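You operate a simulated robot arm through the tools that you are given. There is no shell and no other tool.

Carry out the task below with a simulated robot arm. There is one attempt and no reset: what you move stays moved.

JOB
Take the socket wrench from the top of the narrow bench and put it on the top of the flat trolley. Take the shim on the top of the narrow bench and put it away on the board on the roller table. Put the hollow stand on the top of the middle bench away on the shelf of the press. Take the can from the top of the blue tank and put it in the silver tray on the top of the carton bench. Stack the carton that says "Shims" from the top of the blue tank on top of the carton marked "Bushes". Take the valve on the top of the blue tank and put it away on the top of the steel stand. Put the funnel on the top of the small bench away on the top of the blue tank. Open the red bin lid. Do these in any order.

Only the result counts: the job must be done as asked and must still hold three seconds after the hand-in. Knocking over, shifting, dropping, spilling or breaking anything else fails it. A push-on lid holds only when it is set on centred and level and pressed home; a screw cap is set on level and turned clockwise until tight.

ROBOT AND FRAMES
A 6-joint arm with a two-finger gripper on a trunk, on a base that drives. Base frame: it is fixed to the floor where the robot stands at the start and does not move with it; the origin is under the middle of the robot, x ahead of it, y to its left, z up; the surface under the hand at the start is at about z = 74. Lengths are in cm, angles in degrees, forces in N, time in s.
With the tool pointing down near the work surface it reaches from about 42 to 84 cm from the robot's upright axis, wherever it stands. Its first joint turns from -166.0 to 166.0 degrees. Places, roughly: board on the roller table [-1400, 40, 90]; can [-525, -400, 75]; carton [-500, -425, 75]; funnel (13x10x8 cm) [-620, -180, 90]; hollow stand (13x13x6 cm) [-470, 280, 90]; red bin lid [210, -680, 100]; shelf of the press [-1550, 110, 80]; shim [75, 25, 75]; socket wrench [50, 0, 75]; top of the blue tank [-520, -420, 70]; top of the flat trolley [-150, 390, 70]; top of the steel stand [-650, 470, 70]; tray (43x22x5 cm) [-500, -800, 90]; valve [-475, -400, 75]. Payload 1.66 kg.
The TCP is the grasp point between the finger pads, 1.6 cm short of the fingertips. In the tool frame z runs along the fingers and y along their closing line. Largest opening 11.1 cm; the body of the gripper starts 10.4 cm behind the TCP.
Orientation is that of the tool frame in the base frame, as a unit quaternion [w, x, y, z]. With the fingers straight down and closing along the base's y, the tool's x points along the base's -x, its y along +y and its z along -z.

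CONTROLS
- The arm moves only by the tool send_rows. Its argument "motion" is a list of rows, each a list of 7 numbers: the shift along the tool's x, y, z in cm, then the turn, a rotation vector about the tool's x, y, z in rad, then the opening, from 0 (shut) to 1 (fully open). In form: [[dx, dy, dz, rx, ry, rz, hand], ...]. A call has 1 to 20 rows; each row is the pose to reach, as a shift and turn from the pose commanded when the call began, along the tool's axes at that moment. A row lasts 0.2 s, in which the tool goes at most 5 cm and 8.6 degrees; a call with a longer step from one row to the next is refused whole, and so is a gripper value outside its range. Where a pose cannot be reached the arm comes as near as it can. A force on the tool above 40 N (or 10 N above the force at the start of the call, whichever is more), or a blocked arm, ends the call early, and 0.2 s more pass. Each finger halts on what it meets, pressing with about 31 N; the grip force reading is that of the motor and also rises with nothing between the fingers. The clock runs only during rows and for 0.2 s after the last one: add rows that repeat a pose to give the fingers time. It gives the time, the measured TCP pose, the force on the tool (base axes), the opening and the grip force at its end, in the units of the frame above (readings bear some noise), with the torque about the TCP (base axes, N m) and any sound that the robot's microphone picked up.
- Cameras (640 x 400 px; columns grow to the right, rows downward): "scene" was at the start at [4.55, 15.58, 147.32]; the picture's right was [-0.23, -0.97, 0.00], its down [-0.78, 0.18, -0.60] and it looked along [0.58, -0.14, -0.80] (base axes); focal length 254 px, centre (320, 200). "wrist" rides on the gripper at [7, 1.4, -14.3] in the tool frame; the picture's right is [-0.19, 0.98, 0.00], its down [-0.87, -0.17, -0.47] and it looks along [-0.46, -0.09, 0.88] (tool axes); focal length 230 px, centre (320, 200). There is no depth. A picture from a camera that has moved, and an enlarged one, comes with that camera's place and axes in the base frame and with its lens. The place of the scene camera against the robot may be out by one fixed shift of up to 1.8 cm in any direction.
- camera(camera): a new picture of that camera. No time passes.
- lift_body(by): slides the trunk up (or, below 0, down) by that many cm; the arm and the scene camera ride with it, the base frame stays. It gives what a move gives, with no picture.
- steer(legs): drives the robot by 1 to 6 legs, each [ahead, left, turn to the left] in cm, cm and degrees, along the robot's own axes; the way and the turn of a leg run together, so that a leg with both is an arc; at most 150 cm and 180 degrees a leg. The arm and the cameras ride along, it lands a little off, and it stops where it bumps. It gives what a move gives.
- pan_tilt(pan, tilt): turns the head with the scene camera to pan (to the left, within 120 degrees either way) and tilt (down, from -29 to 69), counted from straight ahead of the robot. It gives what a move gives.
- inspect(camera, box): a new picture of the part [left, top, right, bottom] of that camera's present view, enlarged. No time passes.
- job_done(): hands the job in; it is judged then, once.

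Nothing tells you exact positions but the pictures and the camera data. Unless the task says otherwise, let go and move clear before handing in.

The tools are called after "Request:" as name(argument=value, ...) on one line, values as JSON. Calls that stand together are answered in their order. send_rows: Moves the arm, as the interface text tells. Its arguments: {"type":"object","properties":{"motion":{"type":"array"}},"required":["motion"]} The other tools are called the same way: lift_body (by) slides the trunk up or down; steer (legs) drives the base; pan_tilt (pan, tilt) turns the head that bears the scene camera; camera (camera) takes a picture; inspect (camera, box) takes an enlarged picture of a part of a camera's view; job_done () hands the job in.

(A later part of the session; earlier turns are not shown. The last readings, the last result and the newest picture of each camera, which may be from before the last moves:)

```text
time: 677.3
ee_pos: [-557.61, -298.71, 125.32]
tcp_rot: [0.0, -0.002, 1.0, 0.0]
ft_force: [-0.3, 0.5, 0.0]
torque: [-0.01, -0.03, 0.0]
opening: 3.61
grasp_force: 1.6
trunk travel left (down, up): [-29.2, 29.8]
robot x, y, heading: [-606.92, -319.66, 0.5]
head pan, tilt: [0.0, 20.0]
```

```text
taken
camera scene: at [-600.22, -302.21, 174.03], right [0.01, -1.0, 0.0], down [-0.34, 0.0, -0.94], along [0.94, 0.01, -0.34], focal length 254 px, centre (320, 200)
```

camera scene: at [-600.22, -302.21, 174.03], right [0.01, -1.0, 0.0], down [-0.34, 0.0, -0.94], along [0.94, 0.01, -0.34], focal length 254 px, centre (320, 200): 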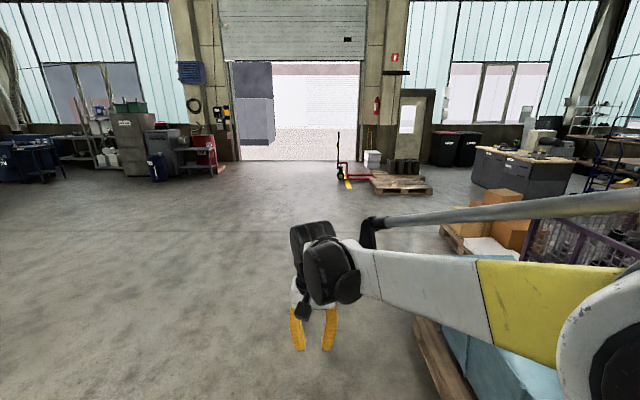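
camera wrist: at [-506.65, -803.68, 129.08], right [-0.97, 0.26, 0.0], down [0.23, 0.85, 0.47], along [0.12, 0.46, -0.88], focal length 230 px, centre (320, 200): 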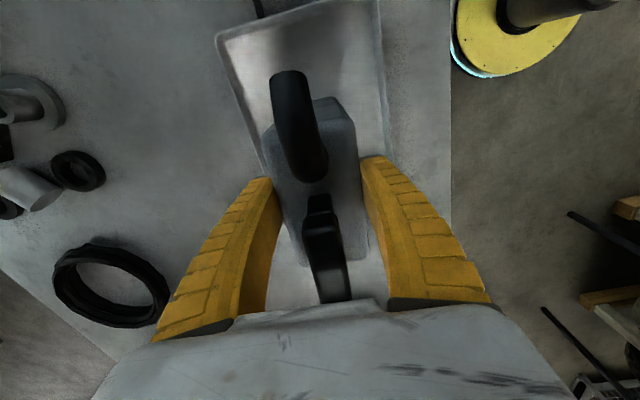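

I'm next to the small bench now, so I'll do the funnel before the bins. I'll turn to face the bench.

Request:
steer(legs=[[0, 0, 90]])

Request:
pan_tilt(pan=0, tilt=32)

Request:
camera(camera="scene")

```text
time: 681.6
ee_pos: [-629.24, -271.05, 125.2]
tcp_rot: [0.0, 0.721, -0.693, 0.0]
ft_force: [0.1, -0.5, 0.3]
torque: [0.04, -0.02, -0.01]
opening: 3.61
grasp_force: 1.9
trunk travel left (down, up): [-29.2, 29.8]
robot x, y, heading: [-606.82, -319.47, 92.5]
head pan, tilt: [0.0, 20.0]
```

```text
time: 682.3
ee_pos: [-629.19, -271.04, 125.31]
tcp_rot: [0.0, 0.72, -0.694, 0.0]
ft_force: [0.5, 0.1, -0.4]
torque: [-0.02, -0.01, 0.0]
opening: 3.59
grasp_force: 1.9
trunk travel left (down, up): [-29.2, 29.8]
robot x, y, heading: [-607.04, -319.89, 92.1]
head pan, tilt: [0.0, 32.0]
```

```text
taken
camera scene: at [-626.64, -315.11, 172.12], right [1.0, 0.04, 0.0], down [0.02, -0.53, -0.85], along [-0.04, 0.85, -0.53], focal length 254 px, centre (320, 200)
```

scene: 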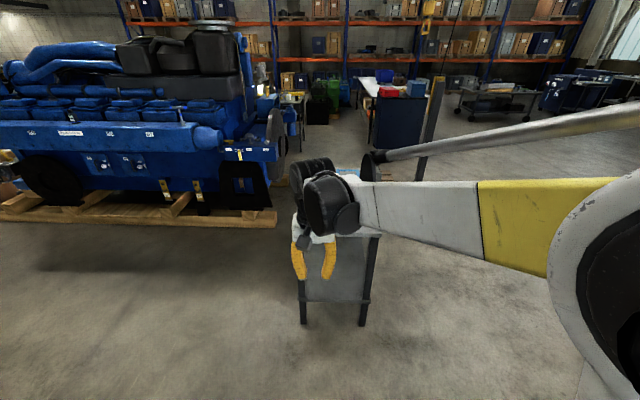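

Request:
steer(legs=[[42, 0, -2.2]])

Request:
pan_tilt(pan=-5, tilt=45)

Request:
camera(camera="scene")

Request:
camera(camera="wrist")

```text
time: 684.9
ee_pos: [-627.86, -228.43, 125.2]
tcp_rot: [0.0, -0.705, 0.709, 0.0]
ft_force: [-0.1, 1.2, -0.8]
torque: [-0.05, 0.0, 0.01]
opening: 3.6
grasp_force: 1.4
trunk travel left (down, up): [-29.2, 29.8]
robot x, y, heading: [-607.47, -277.95, 89.7]
head pan, tilt: [0.0, 32.0]
```

```text
time: 685.7
ee_pos: [-627.79, -228.53, 125.36]
tcp_rot: [0.0, -0.705, 0.709, -0.001]
ft_force: [-0.8, -0.8, 0.5]
torque: [0.02, 0.01, -0.01]
opening: 3.58
grasp_force: 2.0
trunk travel left (down, up): [-29.2, 29.8]
robot x, y, heading: [-607.24, -277.88, 89.7]
head pan, tilt: [-5.0, 45.0]
```

```text
taken
camera scene: at [-626.45, -273.53, 170.17], right [1.0, -0.09, 0.0], down [-0.06, -0.7, -0.71], along [0.06, 0.7, -0.71], focal length 254 px, centre (320, 200)
```

scene: 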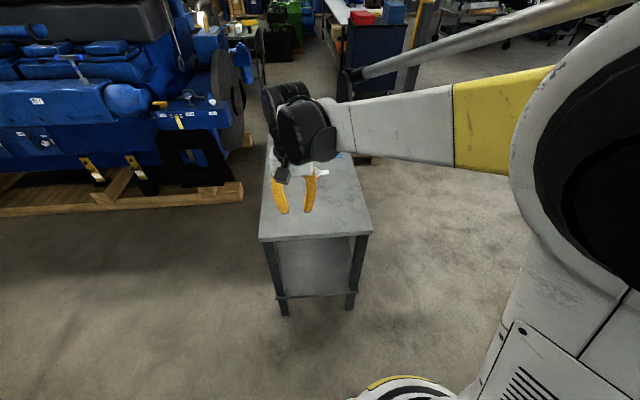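

```text
taken
camera wrist: at [-629.23, -235.45, 139.63], right [-0.98, 0.2, 0.0], down [0.17, 0.86, 0.47], along [0.09, 0.46, -0.88], focal length 230 px, centre (320, 200)
```

wrist: 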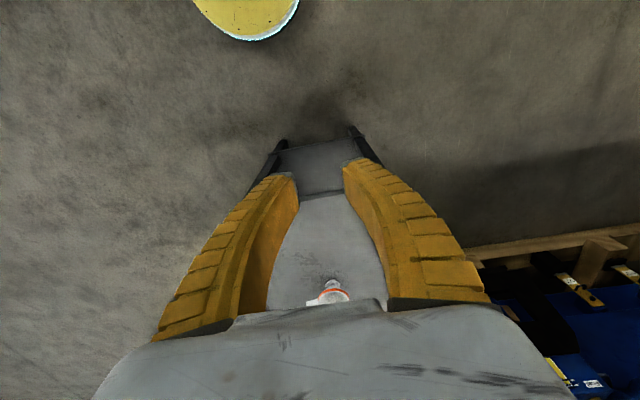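

Request:
steer(legs=[[32, 0, 0]])

Request:
pan_tilt(pan=0, tilt=55)

Request:
camera(camera="scene")

Request:
camera(camera="wrist")

```text
time: 687.8
ee_pos: [-627.8, -196.69, 125.26]
tcp_rot: [-0.001, -0.706, 0.708, -0.001]
ft_force: [0.6, 1.0, -0.2]
torque: [-0.05, -0.01, 0.01]
opening: 3.58
grasp_force: 2.2
trunk travel left (down, up): [-29.2, 29.8]
robot x, y, heading: [-607.66, -246.55, 90.0]
head pan, tilt: [-5.0, 45.0]
```

```text
time: 688.5
ee_pos: [-627.99, -196.89, 125.24]
tcp_rot: [0.0, -0.706, 0.708, 0.0]
ft_force: [-0.6, -1.3, -0.4]
torque: [0.01, 0.01, -0.01]
opening: 3.59
grasp_force: 2.0
trunk travel left (down, up): [-29.2, 29.8]
robot x, y, heading: [-607.22, -246.25, 90.0]
head pan, tilt: [0.0, 55.0]
```

```text
taken
camera scene: at [-627.12, -242.72, 168.83], right [1.0, 0.0, 0.0], down [0.0, -0.82, -0.57], along [0.0, 0.57, -0.82], focal length 254 px, centre (320, 200)
```

scene: 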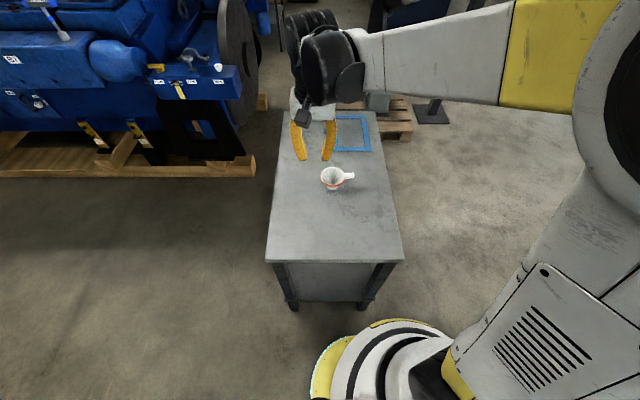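

```text
taken
camera wrist: at [-629.32, -203.77, 139.63], right [-0.98, 0.19, 0.0], down [0.17, 0.87, 0.47], along [0.09, 0.46, -0.88], focal length 230 px, centre (320, 200)
```

wrist: 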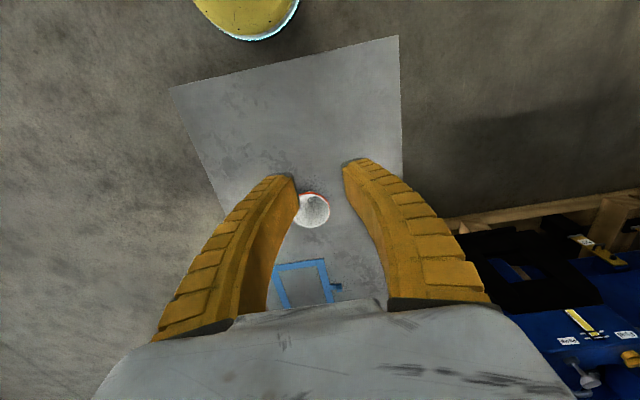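

Request:
inspect(camera="scene", box=[300, 150, 380, 205])

Request:
inspect(camera="wrist", box=[270, 170, 360, 250])

```text
7.27 times, centred on (340, 178) of scene
camera zoom: at [-627.12, -242.72, 168.83], right [1.0, 0.0, 0.0], down [0.0, -0.82, -0.57], along [0.0, 0.57, -0.82], focal length 1846 px, centre (174, 364)
```

zoom: 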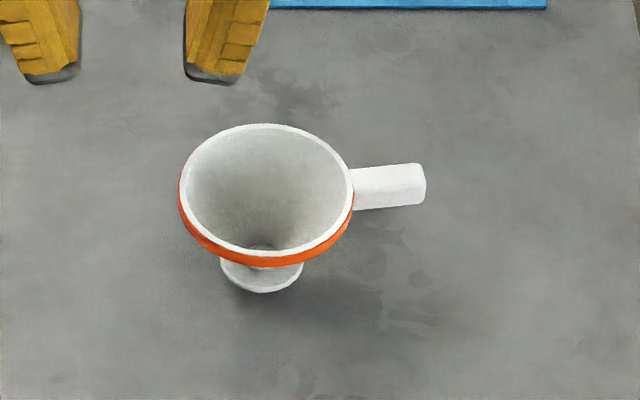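

```text
5.00 times, centred on (315, 210) of wrist
camera zoom: at [-629.32, -203.77, 139.63], right [-0.98, 0.19, 0.0], down [0.17, 0.87, 0.47], along [0.09, 0.46, -0.88], focal length 1150 px, centre (345, 150)
```

zoom: 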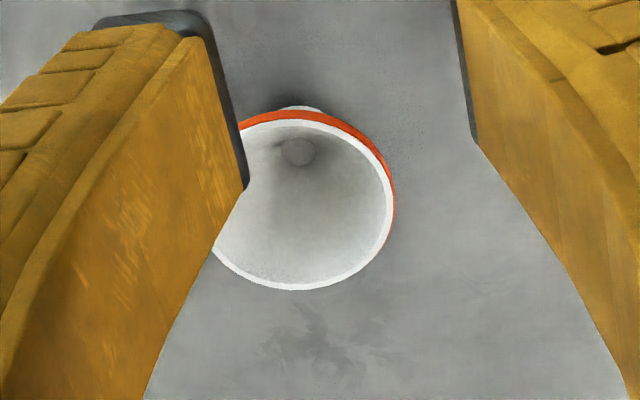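

The funnel stands upright on its foot, with its rim (about 10 cm) at z≈87.5 centred near (−620.8, −172.5) and a stub handle pointing +x around (−613.6, −171.5). I'll turn the fingers across the handle and come above it.

Request:
send_rows(motion=[[-2.1, -1.2, 0, 0, 0, 0.131, 0.4], [-4.2, -2.4, 0, 0, 0, 0.262, 0.4], [-6.3, -3.6, 1, 0, 0, 0.393, 0.4], [-8.4, -4.8, 2, 0, 0, 0.524, 0.4], [-10.5, -6, 4, 0, 0, 0.655, 0.4], [-12.6, -7.2, 6, 0, 0, 0.786, 0.4], [-14.8, -8.4, 8, 0, 0, 0.917, 0.4], [-17, -9.6, 10, 0, 0, 1.048, 0.4], [-19.1, -10.8, 12.5, 0, 0, 1.179, 0.4], [-21.2, -12, 15, 0, 0, 1.31, 0.4], [-23.3, -13.2, 17.5, 0, 0, 1.441, 0.4], [-25.4, -14.3, 20, 0, 0, 1.568, 0.4], [-25.4, -14.3, 20, 0, 0, 1.568, 0.4]])

Request:
camera(camera="wrist")

Request:
camera(camera="scene")

```text
time: 691.3
ee_pos: [-613.57, -171.45, 105.09]
tcp_rot: [0.0, 0.001, 1.0, 0.001]
ft_force: [-0.7, -0.7, -0.3]
torque: [0.01, 0.04, -0.04]
opening: 4.67
grasp_force: 2.0
trunk travel left (down, up): [-29.2, 29.8]
robot x, y, heading: [-607.67, -246.48, 90.0]
head pan, tilt: [0.0, 55.0]
```

```text
taken
camera wrist: at [-620.5, -169.99, 119.51], right [0.19, 0.98, 0.0], down [0.87, -0.17, 0.47], along [0.46, -0.09, -0.88], focal length 230 px, centre (320, 200)
```

wrist: 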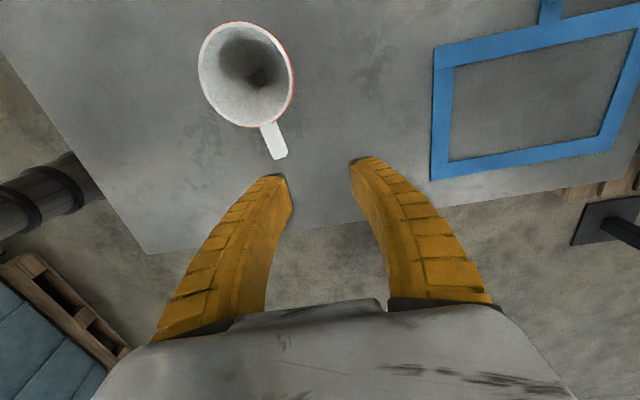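

```text
taken
camera scene: at [-627.14, -242.78, 168.83], right [1.0, 0.0, 0.0], down [0.0, -0.82, -0.57], along [0.0, 0.57, -0.82], focal length 254 px, centre (320, 200)
```

scene: 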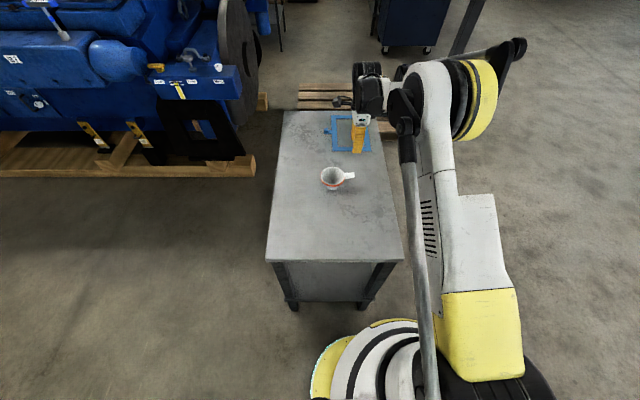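

Request:
inspect(camera="wrist", box=[190, 10, 310, 170])

```text
2.50 times, centred on (250, 90) of wrist
camera zoom: at [-620.5, -169.99, 119.51], right [0.19, 0.98, 0.0], down [0.87, -0.17, 0.47], along [0.46, -0.09, -0.88], focal length 575 px, centre (495, 475)
```

zoom: 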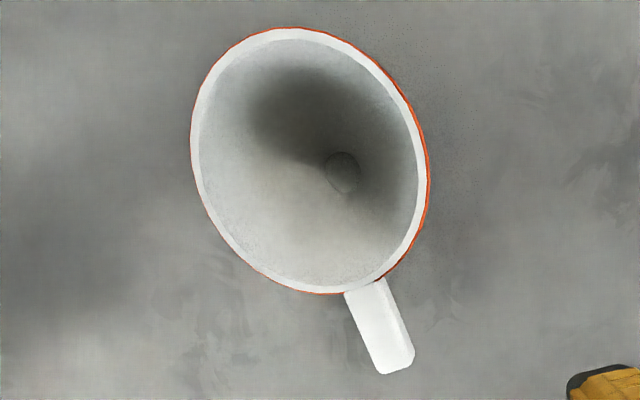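

Two wrist views fix the rim at (−622, −177.1, 93.3) and the handle centre at about (−615, −176.4). I'll descend onto the handle and grip it.

Request:
send_rows(motion=[[0.5, -2.5, 0, 0, 0, -0.06, 0.4], [1.4, -5, 0, 0, 0, -0.12, 0.4], [1.4, -5, 4, 0, 0, -0.12, 0.4], [1.4, -5, 8, 0, 0, -0.12, 0.4], [1.4, -5, 8, 0, 0, -0.12, 0.4]])

Request:
camera(camera="wrist")

Request:
inspect(camera="scene", box=[290, 110, 410, 210])

```text
time: 692.5
ee_pos: [-614.85, -176.24, 97.07]
tcp_rot: [0.0, -0.06, 0.998, -0.001]
ft_force: [-0.2, -0.4, -0.2]
torque: [0.02, 0.01, -0.01]
opening: 4.66
grasp_force: 1.4
trunk travel left (down, up): [-29.2, 29.8]
robot x, y, heading: [-607.58, -246.4, 89.8]
head pan, tilt: [0.0, 55.0]
```

```text
taken
camera wrist: at [-621.94, -175.76, 111.42], right [0.07, 1.0, 0.0], down [0.88, -0.06, 0.47], along [0.47, -0.03, -0.88], focal length 230 px, centre (320, 200)
```

wrist: 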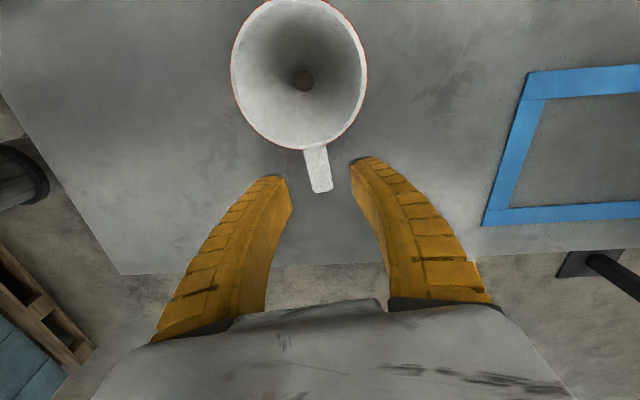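

```text
4.00 times, centred on (350, 160) of scene
camera zoom: at [-627.12, -242.74, 168.83], right [1.0, 0.0, 0.0], down [0.0, -0.82, -0.57], along [0.0, 0.57, -0.82], focal length 1015 px, centre (200, 360)
```

zoom: 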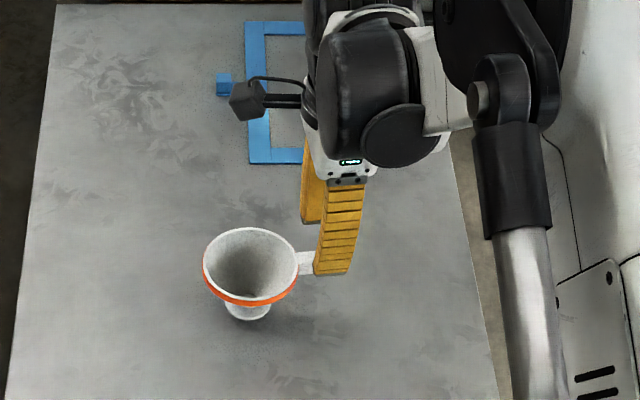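

Request:
send_rows(motion=[[0, 0, 2, 0, 0, 0, 0.4], [0, 0, 4, 0, 0, 0, 0.4], [0, 0, 5.2, 0, 0, 0, 0.4], [0, 0, 5.2, 0, 0, 0, 0.4], [0, 0, 5.2, 0, 0, 0, 0.25], [0, 0, 5.2, 0, 0, 0, 0.1], [0, 0, 5.2, 0, 0, 0, 0], [0, 0, 5.2, 0, 0, 0, 0], [0, 0, 5.2, 0, 0, 0, 0]])

Request:
camera(camera="wrist")

Request:
inspect(camera="scene", box=[290, 110, 410, 210])

```text
time: 694.5
ee_pos: [-614.8, -176.46, 91.93]
tcp_rot: [-0.001, -0.059, 0.998, 0.0]
ft_force: [0.6, -0.2, 0.6]
torque: [0.03, 0.01, 0.01]
opening: 0.02
grasp_force: 28.3
trunk travel left (down, up): [-29.2, 29.8]
robot x, y, heading: [-607.69, -246.18, 89.9]
head pan, tilt: [0.0, 55.0]
```

```text
taken
camera wrist: at [-621.97, -175.93, 106.3], right [0.07, 1.0, 0.0], down [0.88, -0.06, 0.47], along [0.47, -0.03, -0.88], focal length 230 px, centre (320, 200)
```

wrist: 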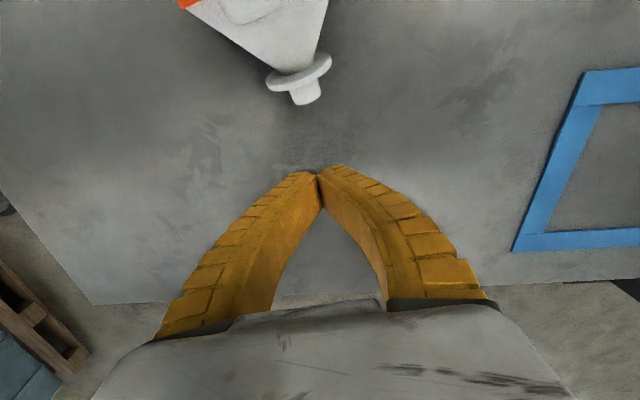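

```text
4.00 times, centred on (350, 160) of scene
camera zoom: at [-627.13, -242.72, 168.82], right [1.0, 0.0, 0.0], down [0.0, -0.82, -0.57], along [0.0, 0.57, -0.82], focal length 1015 px, centre (200, 360)
```

zoom: 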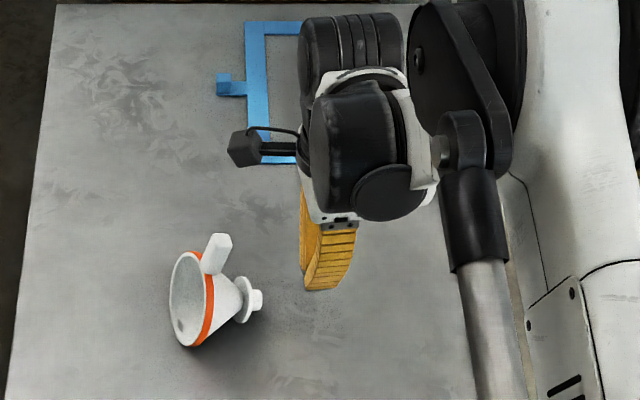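

The fingers missed and the funnel tipped onto its side. I'll rise straight up and reassess how it lies.

Request:
send_rows(motion=[[0, 0, -3, 0, 0, 0, 0], [0, 0, -7, 0, 0, 0, 0], [0, 0, -11, 0, 0, 0, 0.2], [0, 0, -15, 0, 0, 0, 0.4], [0, 0, -18, 0, 0, 0, 0.4]])

Request:
camera(camera="wrist")

Request:
inspect(camera="scene", box=[290, 110, 410, 210])

```text
time: 695.7
ee_pos: [-615.0, -176.53, 110.05]
tcp_rot: [0.0, -0.06, 0.998, 0.0]
ft_force: [0.2, -0.6, -0.2]
torque: [0.02, -0.01, 0.01]
opening: 4.66
grasp_force: 1.8
trunk travel left (down, up): [-29.2, 29.8]
robot x, y, heading: [-607.35, -246.14, 89.7]
head pan, tilt: [0.0, 55.0]
```

```text
taken
camera wrist: at [-622.03, -175.97, 124.4], right [0.07, 1.0, 0.0], down [0.88, -0.06, 0.47], along [0.47, -0.03, -0.88], focal length 230 px, centre (320, 200)
```

wrist: 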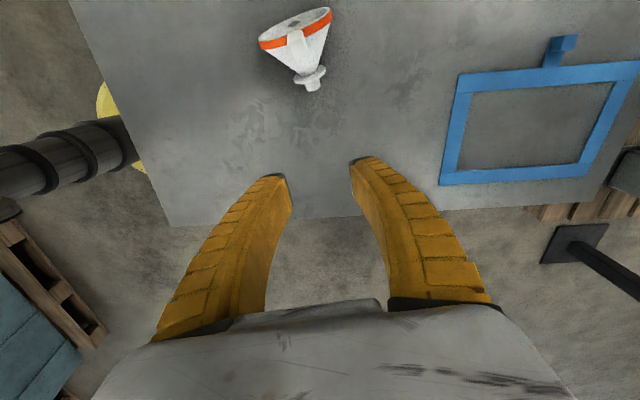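

```text
4.00 times, centred on (350, 160) of scene
camera zoom: at [-627.13, -242.78, 168.82], right [1.0, 0.0, 0.0], down [0.0, -0.82, -0.57], along [0.0, 0.57, -0.82], focal length 1015 px, centre (200, 360)
```

zoom: 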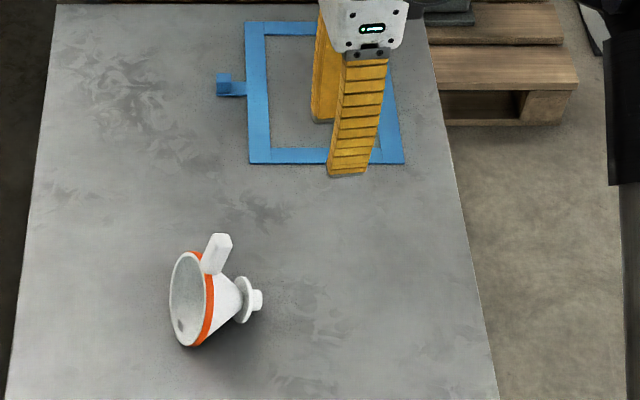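

Request:
inspect(camera="wrist", box=[240, 0, 350, 100])

Request:
inspect(camera="scene", box=[325, 160, 365, 205])

```text
4.00 times, centred on (295, 50) of wrist
camera zoom: at [-622.03, -175.97, 124.4], right [0.07, 1.0, 0.0], down [0.88, -0.06, 0.47], along [0.47, -0.03, -0.88], focal length 920 px, centre (420, 800)
```

zoom: 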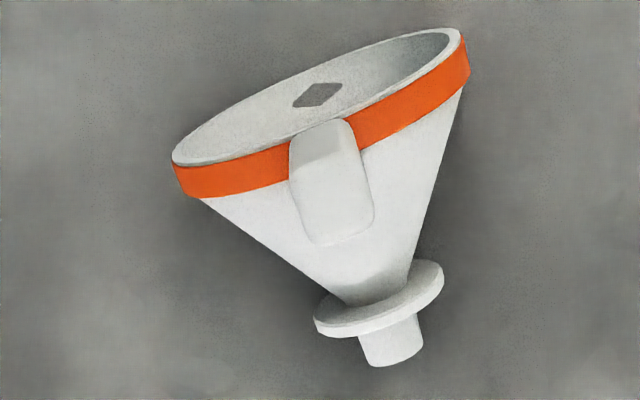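

```text
8.89 times, centred on (345, 182) of scene
camera zoom: at [-627.13, -242.78, 168.82], right [1.0, 0.0, 0.0], down [0.0, -0.82, -0.57], along [0.0, 0.57, -0.82], focal length 2256 px, centre (98, 356)
```

zoom: 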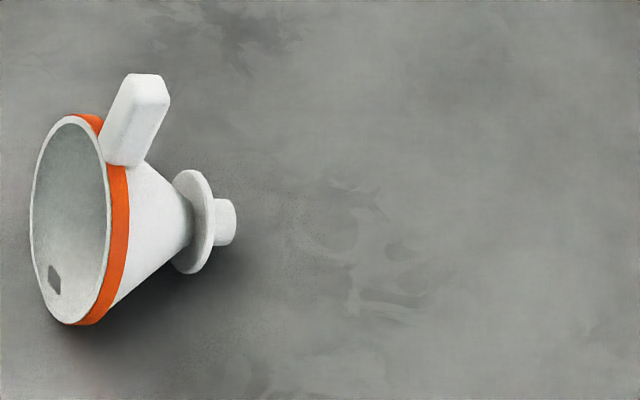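

The funnel now lies with its rim facing −x, and its handle sticks up near (−624.8, −177.9, 95.5), leaning toward +x. I can grip that handle with the tool leaning 27°, then roll about the closing axis to bring the funnel upright. I'll go to the pre-grasp pose first.

Request:
send_rows(motion=[[2.3, -0.1, -1, -0.0033, -0.08, -0.014, 0.45], [4.6, -0.2, -1, -0.0066, -0.16, -0.028, 0.45], [6.9, -0.3, 0, -0.0099, -0.24, -0.042, 0.45], [9.2, -0.35, 1.5, -0.0132, -0.32, -0.056, 0.45], [11.5, -0.45, 3.8, -0.0165, -0.4, -0.07, 0.45], [13.87, -0.54, 6.05, -0.0196, -0.478, -0.082, 0.45], [13.87, -0.54, 6.05, -0.0196, -0.478, -0.082, 0.45]])

Request:
camera(camera="wrist")

Request:
inspect(camera="scene", box=[290, 110, 410, 210])

```text
time: 697.3
ee_pos: [-628.62, -178.66, 103.95]
tcp_rot: [0.236, -0.097, 0.967, 0.024]
ft_force: [0.5, -0.2, 0.0]
torque: [0.0, 0.0, -0.01]
opening: 5.22
grasp_force: 1.8
trunk travel left (down, up): [-29.2, 29.8]
robot x, y, heading: [-607.01, -246.39, 89.7]
head pan, tilt: [0.0, 55.0]
```

```text
taken
camera wrist: at [-641.38, -179.82, 113.54], right [-0.03, 1.0, 0.09], down [0.57, -0.05, 0.82], along [0.82, 0.08, -0.57], focal length 230 px, centre (320, 200)
```

wrist: 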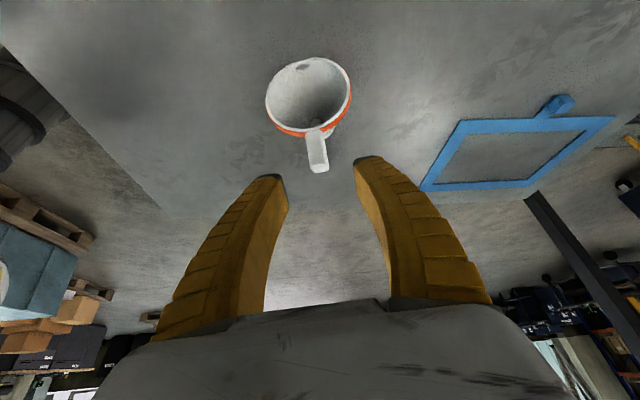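

```text
4.00 times, centred on (350, 160) of scene
camera zoom: at [-627.06, -242.74, 168.83], right [1.0, 0.0, 0.0], down [0.0, -0.82, -0.57], along [0.0, 0.57, -0.82], focal length 1015 px, centre (200, 360)
```

zoom: 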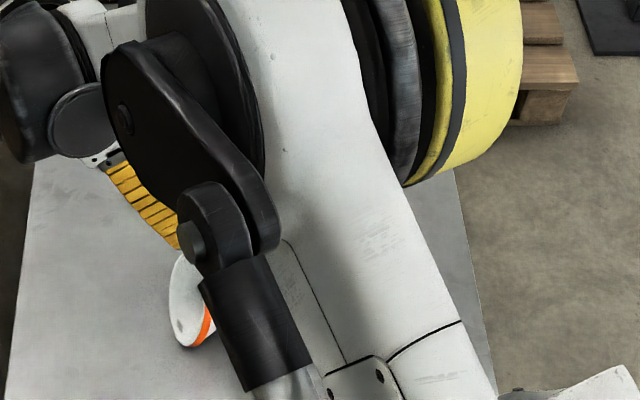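

Request:
inspect(camera="wrist", box=[255, 50, 365, 190])

```text
2.86 times, centred on (310, 120) of wrist
camera zoom: at [-641.38, -179.82, 113.54], right [-0.03, 1.0, 0.09], down [0.57, -0.05, 0.82], along [0.82, 0.08, -0.57], focal length 657 px, centre (349, 429)
```

zoom: 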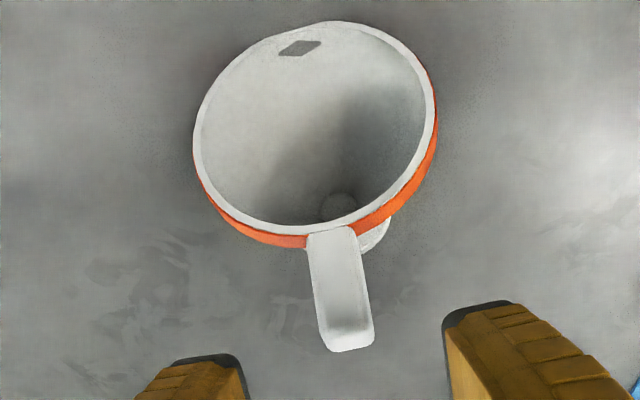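

The handle centre sits at tool offset about (0.8, −0.2, 8.6). I'll advance onto it, stopping slightly toward its free end, and check before closing.

Request:
send_rows(motion=[[0.2, -0.1, 2.8, 0, 0, 0, 0.45], [0.4, -0.2, 5.6, 0, 0, 0, 0.45], [0.45, -0.2, 8.2, 0, 0, 0, 0.45], [0.45, -0.2, 8.2, 0, 0, 0, 0.45]])

Request:
camera(camera="wrist")

```text
time: 698.3
ee_pos: [-625.19, -178.22, 96.45]
tcp_rot: [0.236, -0.097, 0.967, 0.023]
ft_force: [0.1, -0.2, -0.2]
torque: [0.0, 0.0, -0.01]
opening: 5.21
grasp_force: 1.6
trunk travel left (down, up): [-29.2, 29.8]
robot x, y, heading: [-607.52, -246.09, 90.0]
head pan, tilt: [0.0, 55.0]
```

```text
taken
camera wrist: at [-638.04, -179.51, 105.98], right [-0.03, 1.0, 0.09], down [0.57, -0.05, 0.82], along [0.82, 0.08, -0.57], focal length 230 px, centre (320, 200)
```

wrist: 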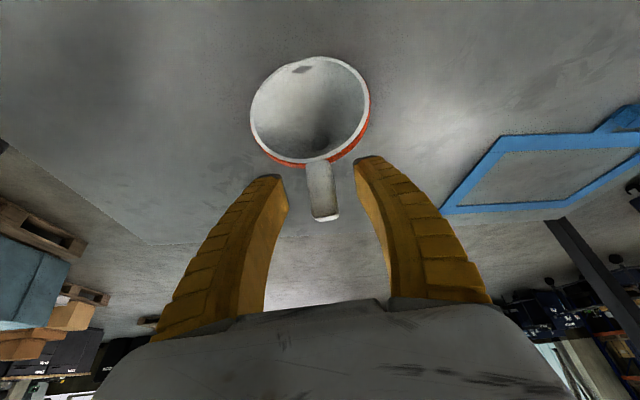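

Request:
send_rows(motion=[[0, 0, 0, 0, 0, 0, 0.35], [0, 0, 0, 0, 0, 0, 0.28], [0, 0, 0, 0, 0, 0, 0.22], [0, 0, 0, 0, 0, 0, 0.16], [0, 0, 0, 0, 0, 0, 0.1], [0, 0, 0, 0, 0, 0, 0.04], [0, 0, 0, 0, 0, 0, 0], [0, 0, 0, 0, 0, 0, 0]])

Request:
camera(camera="wrist")

```text
time: 700.1
ee_pos: [-625.25, -178.33, 96.42]
tcp_rot: [0.235, -0.098, 0.967, 0.024]
ft_force: [-1.6, 0.6, 6.6]
torque: [-0.02, 0.11, 0.02]
opening: 1.4
grasp_force: 30.9
trunk travel left (down, up): [-29.2, 29.8]
robot x, y, heading: [-607.54, -246.2, 90.0]
head pan, tilt: [0.0, 55.0]
```

```text
taken
camera wrist: at [-638.05, -179.54, 106.04], right [-0.03, 1.0, 0.09], down [0.57, -0.05, 0.82], along [0.82, 0.08, -0.57], focal length 230 px, centre (320, 200)
```

wrist: 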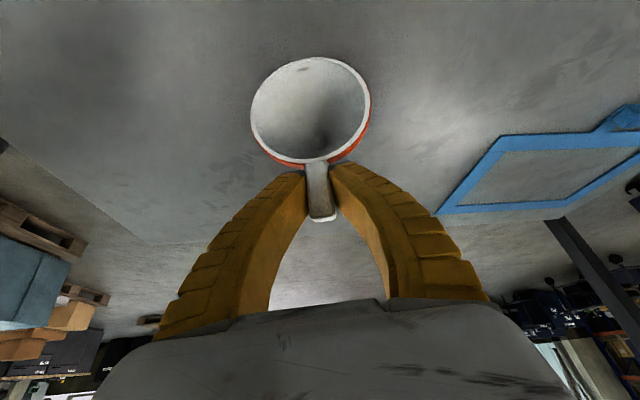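

The handle is gripped at 1.4 cm. I'll lift and check.

Request:
send_rows(motion=[[-0.46, 0, -0.89, 0, 0, 0, 0], [-1.4, 0, -2.7, 0, 0, 0, 0], [-3, 0, -5.8, 0, 0, 0, 0], [-4.6, 0, -8.9, 0, 0, 0, 0], [-6.2, 0, -12, 0, 0, 0, 0], [-6.9, 0, -13.3, 0, 0, 0, 0], [-6.9, 0, -13.3, 0, 0, 0, 0]])

Request:
camera(camera="wrist")

Request:
camera(camera="scene")

```text
time: 701.7
ee_pos: [-625.18, -178.02, 111.61]
tcp_rot: [0.235, -0.098, 0.967, 0.023]
ft_force: [-0.3, 0.1, -1.1]
torque: [-0.01, -0.01, 0.03]
opening: 1.11
grasp_force: 31.3
trunk travel left (down, up): [-29.2, 29.8]
robot x, y, heading: [-607.71, -246.45, 90.2]
head pan, tilt: [0.0, 55.0]
```

```text
taken
camera wrist: at [-638.08, -179.35, 121.12], right [-0.03, 1.0, 0.09], down [0.57, -0.05, 0.82], along [0.82, 0.08, -0.57], focal length 230 px, centre (320, 200)
```

wrist: 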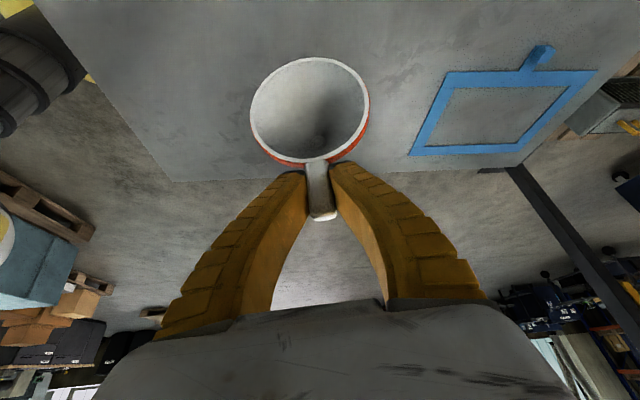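

```text
taken
camera scene: at [-627.14, -242.7, 168.82], right [1.0, 0.0, 0.0], down [0.0, -0.82, -0.57], along [0.0, 0.57, -0.82], focal length 254 px, centre (320, 200)
```

scene: 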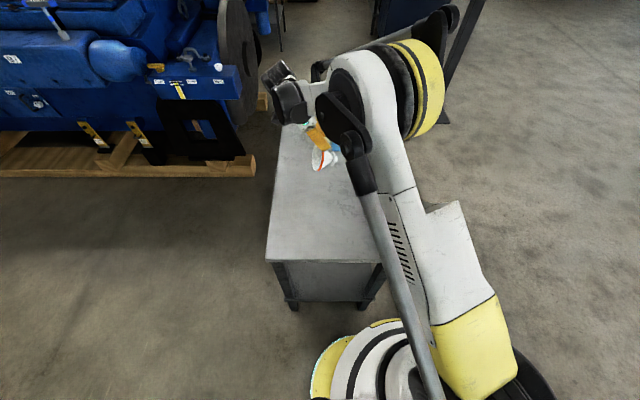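

The funnel is held with no slip (about 0.11 kg). I'll roll it upright, 67° about the closing axis.

Request:
send_rows(motion=[[0, 0, 0, 0, 0.13, 0, 0], [0, 0, 0, 0, 0.26, 0, 0], [0, 0, 0, 0, 0.39, 0, 0], [0, 0, 0, 0, 0.52, 0, 0], [0, 0, 0, 0, 0.65, 0, 0], [0, 0, 0, 0, 0.78, 0, 0], [0, 0, 0, 0, 0.91, 0, 0], [0, 0, 0, 0, 1.04, 0, 0], [0, 0, 0, 0, 1.176, 0, 0], [0, 0, 0, 0, 1.176, 0, 0]])

Request:
camera(camera="wrist")

Request:
camera(camera="scene")

```text
time: 703.9
ee_pos: [-625.29, -178.25, 111.51]
tcp_rot: [-0.341, -0.095, 0.935, -0.035]
ft_force: [-1.1, 0.4, -0.9]
torque: [0.03, -0.05, -0.01]
opening: 1.13
grasp_force: 30.9
trunk travel left (down, up): [-29.2, 29.8]
robot x, y, heading: [-607.54, -246.12, 90.1]
head pan, tilt: [0.0, 55.0]
```

```text
taken
camera wrist: at [-621.85, -176.08, 127.01], right [-0.06, 0.99, -0.12], down [0.98, 0.03, -0.2], along [-0.19, -0.13, -0.97], focal length 230 px, centre (320, 200)
```

wrist: 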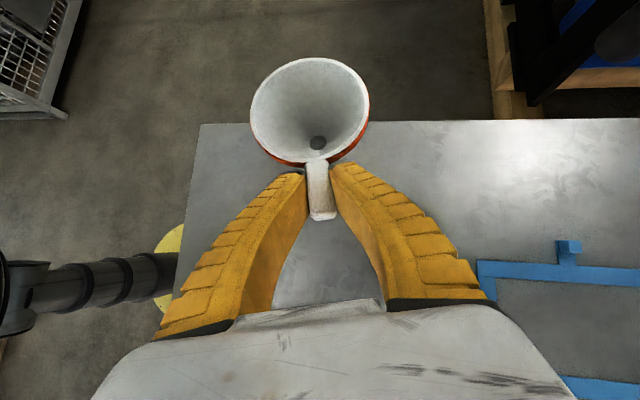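

```text
taken
camera scene: at [-627.17, -242.74, 168.82], right [1.0, 0.0, 0.0], down [0.0, -0.82, -0.57], along [0.0, 0.57, -0.82], focal length 254 px, centre (320, 200)
```

scene: 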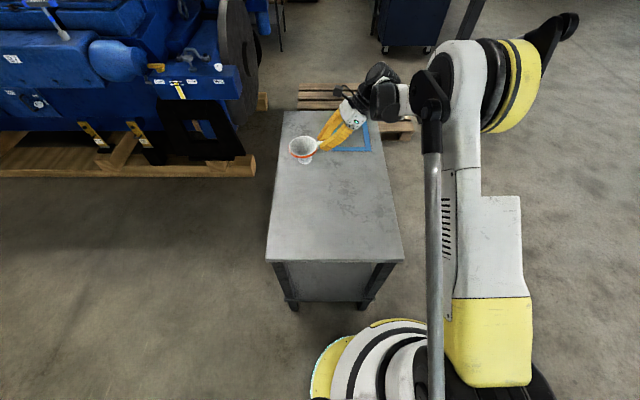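

Rolled. Let me zoom to check that the funnel hangs upright.

Request:
inspect(camera="scene", box=[270, 110, 370, 190])

Request:
inspect(camera="wrist", box=[235, 45, 385, 230])

```text
5.00 times, centred on (320, 150) of scene
camera zoom: at [-627.17, -242.74, 168.82], right [1.0, 0.0, 0.0], down [0.0, -0.82, -0.57], along [0.0, 0.57, -0.82], focal length 1269 px, centre (320, 450)
```

zoom: 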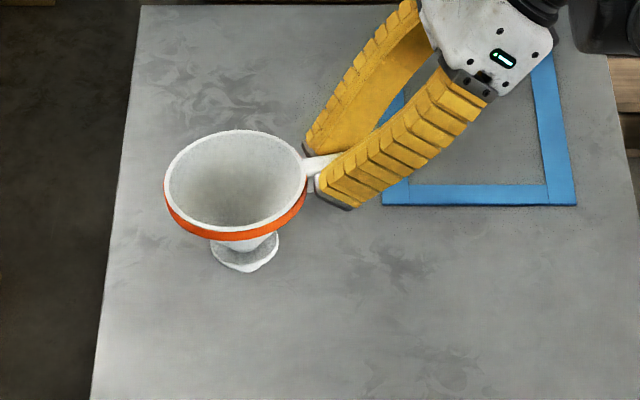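

```text
2.16 times, centred on (310, 138) of wrist
camera zoom: at [-621.85, -176.08, 127.01], right [-0.06, 0.99, -0.12], down [0.98, 0.03, -0.2], along [-0.19, -0.13, -0.97], focal length 498 px, centre (342, 335)
```

zoom: 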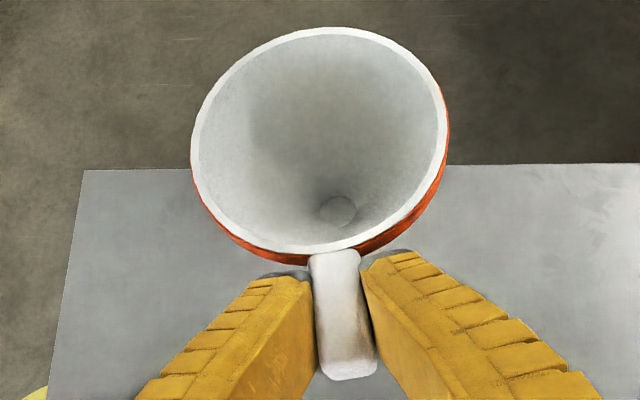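

The funnel is upright within a couple of degrees. I'll carry it to the tank's free front-east corner and set it at about (−452, −398). Now I'll back up, turn round and line up.

Request:
steer(legs=[[-60, 0, 0], [0, 0, -180]])

Request:
steer(legs=[[0, 132, 0]])

Request:
pan_tilt(pan=0, tilt=45)

Request:
camera(camera="scene")

Request:
camera(camera="wrist")

```text
time: 714.6
ee_pos: [-586.02, -374.07, 111.46]
tcp_rot: [-0.045, 0.932, 0.12, 0.339]
ft_force: [0.0, -0.4, -1.4]
torque: [-0.03, 0.09, 0.0]
opening: 1.11
grasp_force: 30.9
trunk travel left (down, up): [-29.2, 29.8]
robot x, y, heading: [-607.2, -306.97, -86.8]
head pan, tilt: [0.0, 55.0]
```

```text
time: 721.2
ee_pos: [-455.3, -370.12, 111.51]
tcp_rot: [-0.038, 0.934, 0.103, 0.34]
ft_force: [0.3, -0.5, -1.0]
torque: [-0.06, 0.09, -0.02]
opening: 1.13
grasp_force: 31.3
trunk travel left (down, up): [-29.2, 29.8]
robot x, y, heading: [-474.32, -302.86, -89.0]
head pan, tilt: [0.0, 55.0]
```

```text
time: 722.0
ee_pos: [-455.3, -370.06, 111.48]
tcp_rot: [-0.039, 0.934, 0.103, 0.339]
ft_force: [-0.3, 0.2, -0.3]
torque: [-0.02, 0.03, -0.01]
opening: 1.11
grasp_force: 31.1
trunk travel left (down, up): [-29.2, 29.8]
robot x, y, heading: [-474.34, -302.48, -89.1]
head pan, tilt: [0.0, 45.0]
```

```text
taken
camera scene: at [-455.8, -309.98, 170.16], right [-1.0, -0.02, 0.0], down [-0.01, 0.71, -0.71], along [0.01, -0.71, -0.71], focal length 254 px, centre (320, 200)
```

scene: 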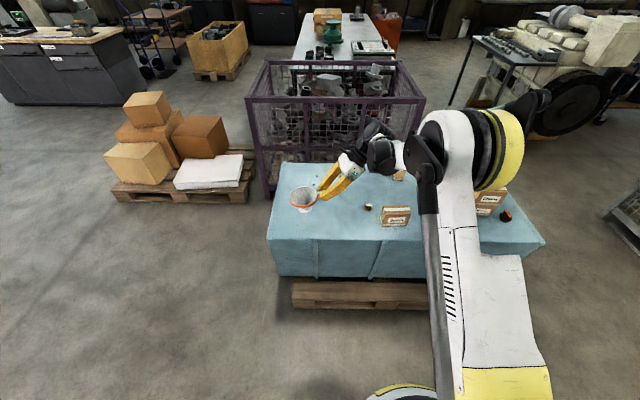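

```text
taken
camera wrist: at [-458.84, -372.27, 126.99], right [0.07, -0.99, -0.12], down [-0.98, -0.05, -0.19], along [0.19, 0.13, -0.97], focal length 230 px, centre (320, 200)
```

wrist: 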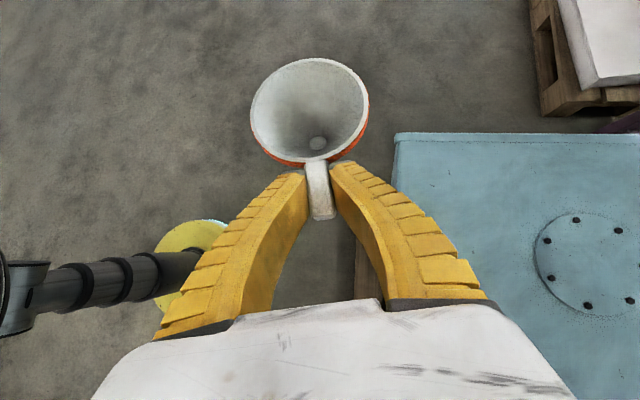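

Request:
lift_body(by=-22)

Request:
steer(legs=[[28, 0, 0]])

Request:
camera(camera="wrist")

Request:
camera(camera="scene")

```text
time: 724.3
ee_pos: [-455.22, -370.02, 89.48]
tcp_rot: [-0.038, 0.934, 0.104, 0.339]
ft_force: [0.0, 0.9, -1.2]
torque: [0.02, 0.07, -0.01]
opening: 1.1
grasp_force: 31.4
trunk travel left (down, up): [-7.2, 51.8]
robot x, y, heading: [-474.38, -302.32, -89.0]
head pan, tilt: [0.0, 45.0]
```

```text
time: 726.2
ee_pos: [-454.8, -397.38, 89.52]
tcp_rot: [-0.038, 0.934, 0.103, 0.341]
ft_force: [0.3, -0.5, -1.1]
torque: [0.0, 0.04, -0.02]
opening: 1.11
grasp_force: 30.8
trunk travel left (down, up): [-7.2, 51.8]
robot x, y, heading: [-473.74, -329.46, -88.8]
head pan, tilt: [0.0, 45.0]
```

```text
taken
camera wrist: at [-458.21, -399.6, 104.98], right [0.07, -0.99, -0.12], down [-0.98, -0.05, -0.19], along [0.19, 0.14, -0.97], focal length 230 px, centre (320, 200)
```

wrist: 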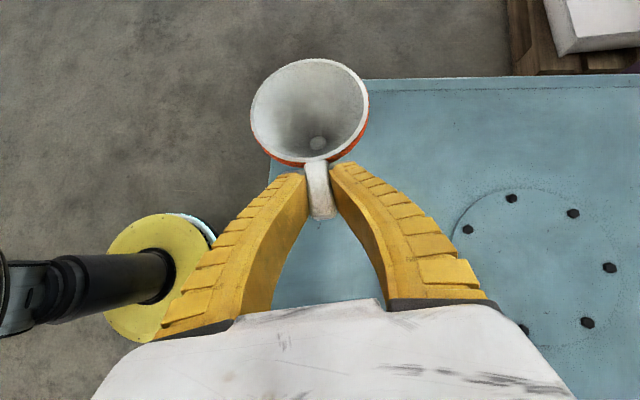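

```text
taken
camera scene: at [-455.29, -337.31, 148.16], right [-1.0, -0.02, 0.0], down [-0.01, 0.71, -0.71], along [0.01, -0.71, -0.71], focal length 254 px, centre (320, 200)
```

scene: 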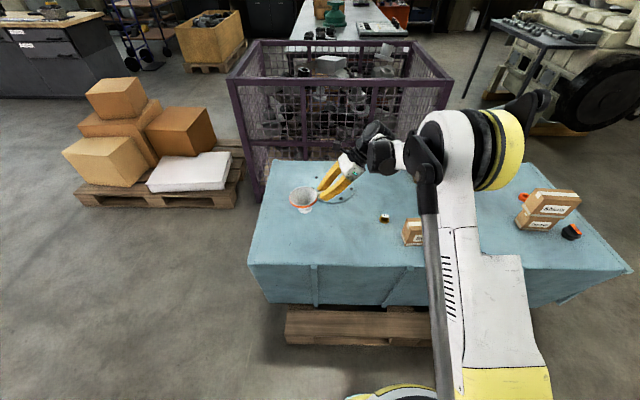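

Request:
send_rows(motion=[[-2.6, 0.6, 2.1, 0, 0, 0, 0], [-5.2, 1.2, 4.2, 0, 0, 0, 0], [-7.8, 1.8, 6.3, 0, 0, 0, 0], [-10, 2.3, 8.1, 0, 0, 0, 0], [-11.7, 2.56, 9.52, 0, 0, 0, 0], [-11.7, 2.56, 9.52, 0, 0, 0, 0]])

Request:
inspect(camera="scene", box=[240, 150, 420, 280])

Request:
camera(camera="wrist")

```text
time: 727.6
ee_pos: [-456.73, -400.63, 74.88]
tcp_rot: [-0.038, 0.934, 0.103, 0.34]
ft_force: [-0.3, 0.1, -1.2]
torque: [-0.01, 0.06, -0.01]
opening: 1.08
grasp_force: 30.9
trunk travel left (down, up): [-7.2, 51.8]
robot x, y, heading: [-473.44, -329.92, -88.9]
head pan, tilt: [0.0, 45.0]
```

```text
3.08 times, centred on (330, 215) of scene
camera zoom: at [-455.29, -337.3, 148.17], right [-1.0, -0.02, 0.0], down [-0.01, 0.71, -0.71], along [0.01, -0.71, -0.71], focal length 781 px, centre (289, 154)
```

zoom: 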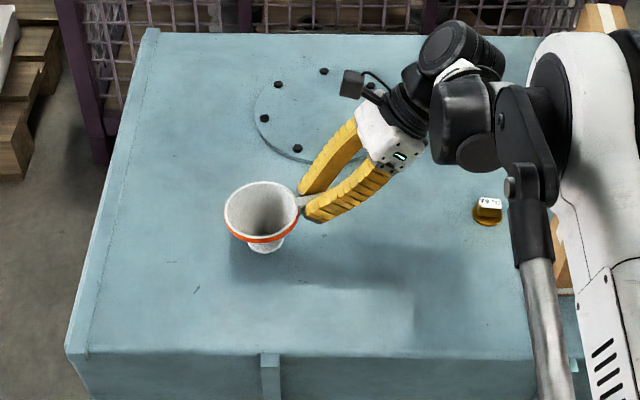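

```text
taken
camera wrist: at [-460.22, -402.74, 90.32], right [0.07, -0.99, -0.12], down [-0.98, -0.05, -0.19], along [0.19, 0.14, -0.97], focal length 230 px, centre (320, 200)
```

wrist: 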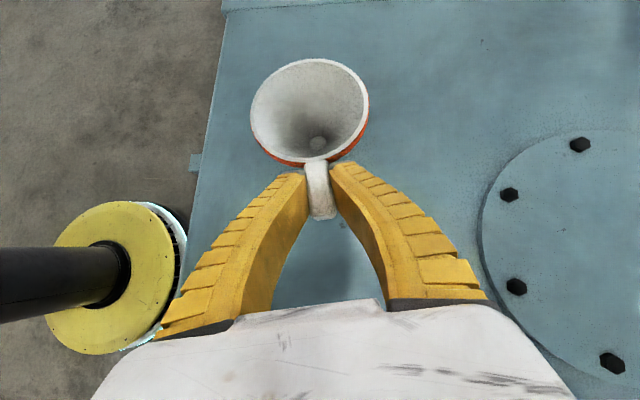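

Request:
send_rows(motion=[[-0.26, 0, 0.31, 0, 0, 0, 0], [-0.52, 0, 0.61, 0, 0, 0, 0], [-0.77, 0, 0.92, 0, 0, 0, 0], [-0.77, 0, 0.92, 0, 0, 0, 0]])

Request:
inspect(camera="scene", box=[280, 175, 340, 225])

```text
time: 728.6
ee_pos: [-456.99, -400.49, 73.62]
tcp_rot: [-0.038, 0.934, 0.104, 0.34]
ft_force: [-1.1, -0.5, 13.2]
torque: [0.2, -0.88, 0.0]
opening: 1.58
grasp_force: 30.7
trunk travel left (down, up): [-7.2, 51.8]
robot x, y, heading: [-473.78, -329.75, -88.9]
head pan, tilt: [0.0, 45.0]
```

```text
8.00 times, centred on (310, 200) of scene
camera zoom: at [-455.34, -337.16, 148.18], right [-1.0, -0.02, 0.0], down [-0.01, 0.71, -0.71], along [0.01, -0.71, -0.71], focal length 2030 px, centre (400, 200)
```

zoom: 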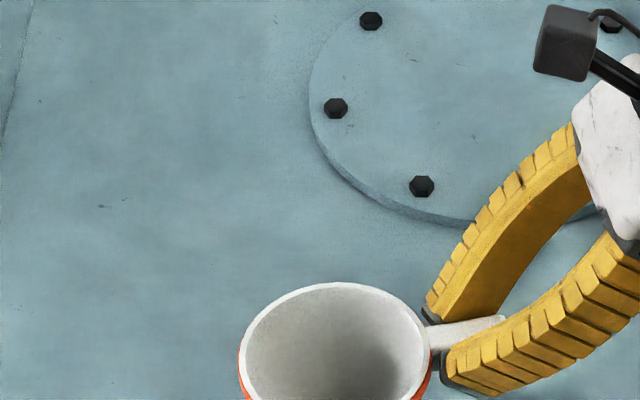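

Request:
send_rows(motion=[[0.1, 0, -0.12, 0, 0, 0, 0], [0.2, 0, -0.23, 0, 0, 0, 0], [0.2, 0, -0.23, 0, 0, 0, 0]])

Request:
inspect(camera="scene", box=[270, 185, 350, 245])

```text
time: 729.4
ee_pos: [-456.99, -400.52, 73.81]
tcp_rot: [-0.038, 0.934, 0.104, 0.34]
ft_force: [0.5, 0.2, -0.8]
torque: [-0.02, 0.01, -0.02]
opening: 1.12
grasp_force: 30.8
trunk travel left (down, up): [-7.2, 51.8]
robot x, y, heading: [-473.79, -329.71, -88.9]
head pan, tilt: [0.0, 45.0]
```

```text
6.67 times, centred on (310, 215) of scene
camera zoom: at [-455.29, -337.28, 148.16], right [-1.0, -0.02, 0.0], down [-0.01, 0.71, -0.71], along [0.01, -0.71, -0.71], focal length 1692 px, centre (387, 100)
```

zoom: 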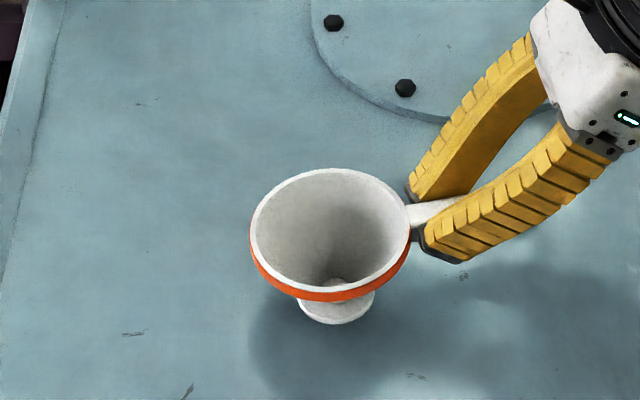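

Request:
inspect(camera="scene", box=[285, 195, 325, 240])

Request:
inspect(camera="wrist", box=[235, 45, 385, 230])

```text
8.89 times, centred on (305, 218) of scene
camera zoom: at [-455.29, -337.28, 148.16], right [-1.0, -0.02, 0.0], down [-0.01, 0.71, -0.71], along [0.01, -0.71, -0.71], focal length 2256 px, centre (453, 44)
```

zoom: 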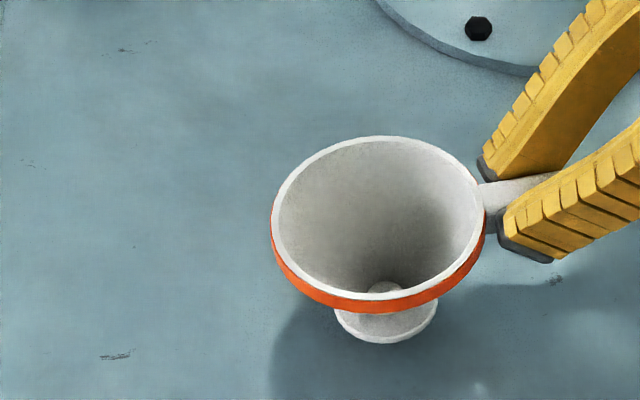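

```text
2.16 times, centred on (310, 138) of wrist
camera zoom: at [-460.39, -402.71, 89.32], right [0.07, -0.99, -0.12], down [-0.98, -0.05, -0.19], along [0.19, 0.13, -0.97], focal length 498 px, centre (342, 335)
```

zoom: 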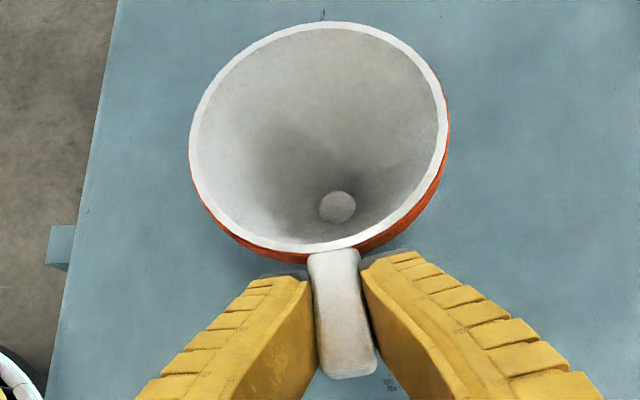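

Request:
send_rows(motion=[[0, 0, 0, 0, 0.026, 0, 0], [0, 0, 0, 0, 0.055, 0, 0], [0, 0, 0, 0, 0.055, 0, 0]])

Request:
inspect(camera="scene", box=[285, 195, 325, 240])

```text
time: 730.2
ee_pos: [-456.89, -400.45, 74.0]
tcp_rot: [-0.041, 0.924, 0.103, 0.366]
ft_force: [0.6, -0.3, -1.7]
torque: [-0.03, 0.09, -0.04]
opening: 1.12
grasp_force: 31.1
trunk travel left (down, up): [-7.2, 51.8]
robot x, y, heading: [-473.52, -330.19, -89.1]
head pan, tilt: [0.0, 45.0]
```

```text
8.89 times, centred on (305, 218) of scene
camera zoom: at [-455.29, -337.29, 148.16], right [-1.0, -0.02, 0.0], down [-0.01, 0.71, -0.71], along [0.01, -0.71, -0.71], focal length 2256 px, centre (453, 44)
```

zoom: 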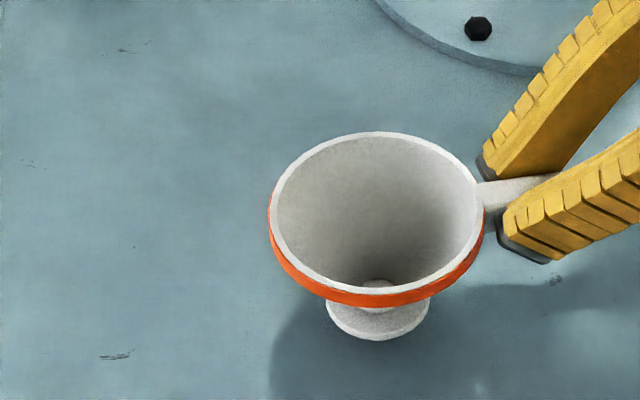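

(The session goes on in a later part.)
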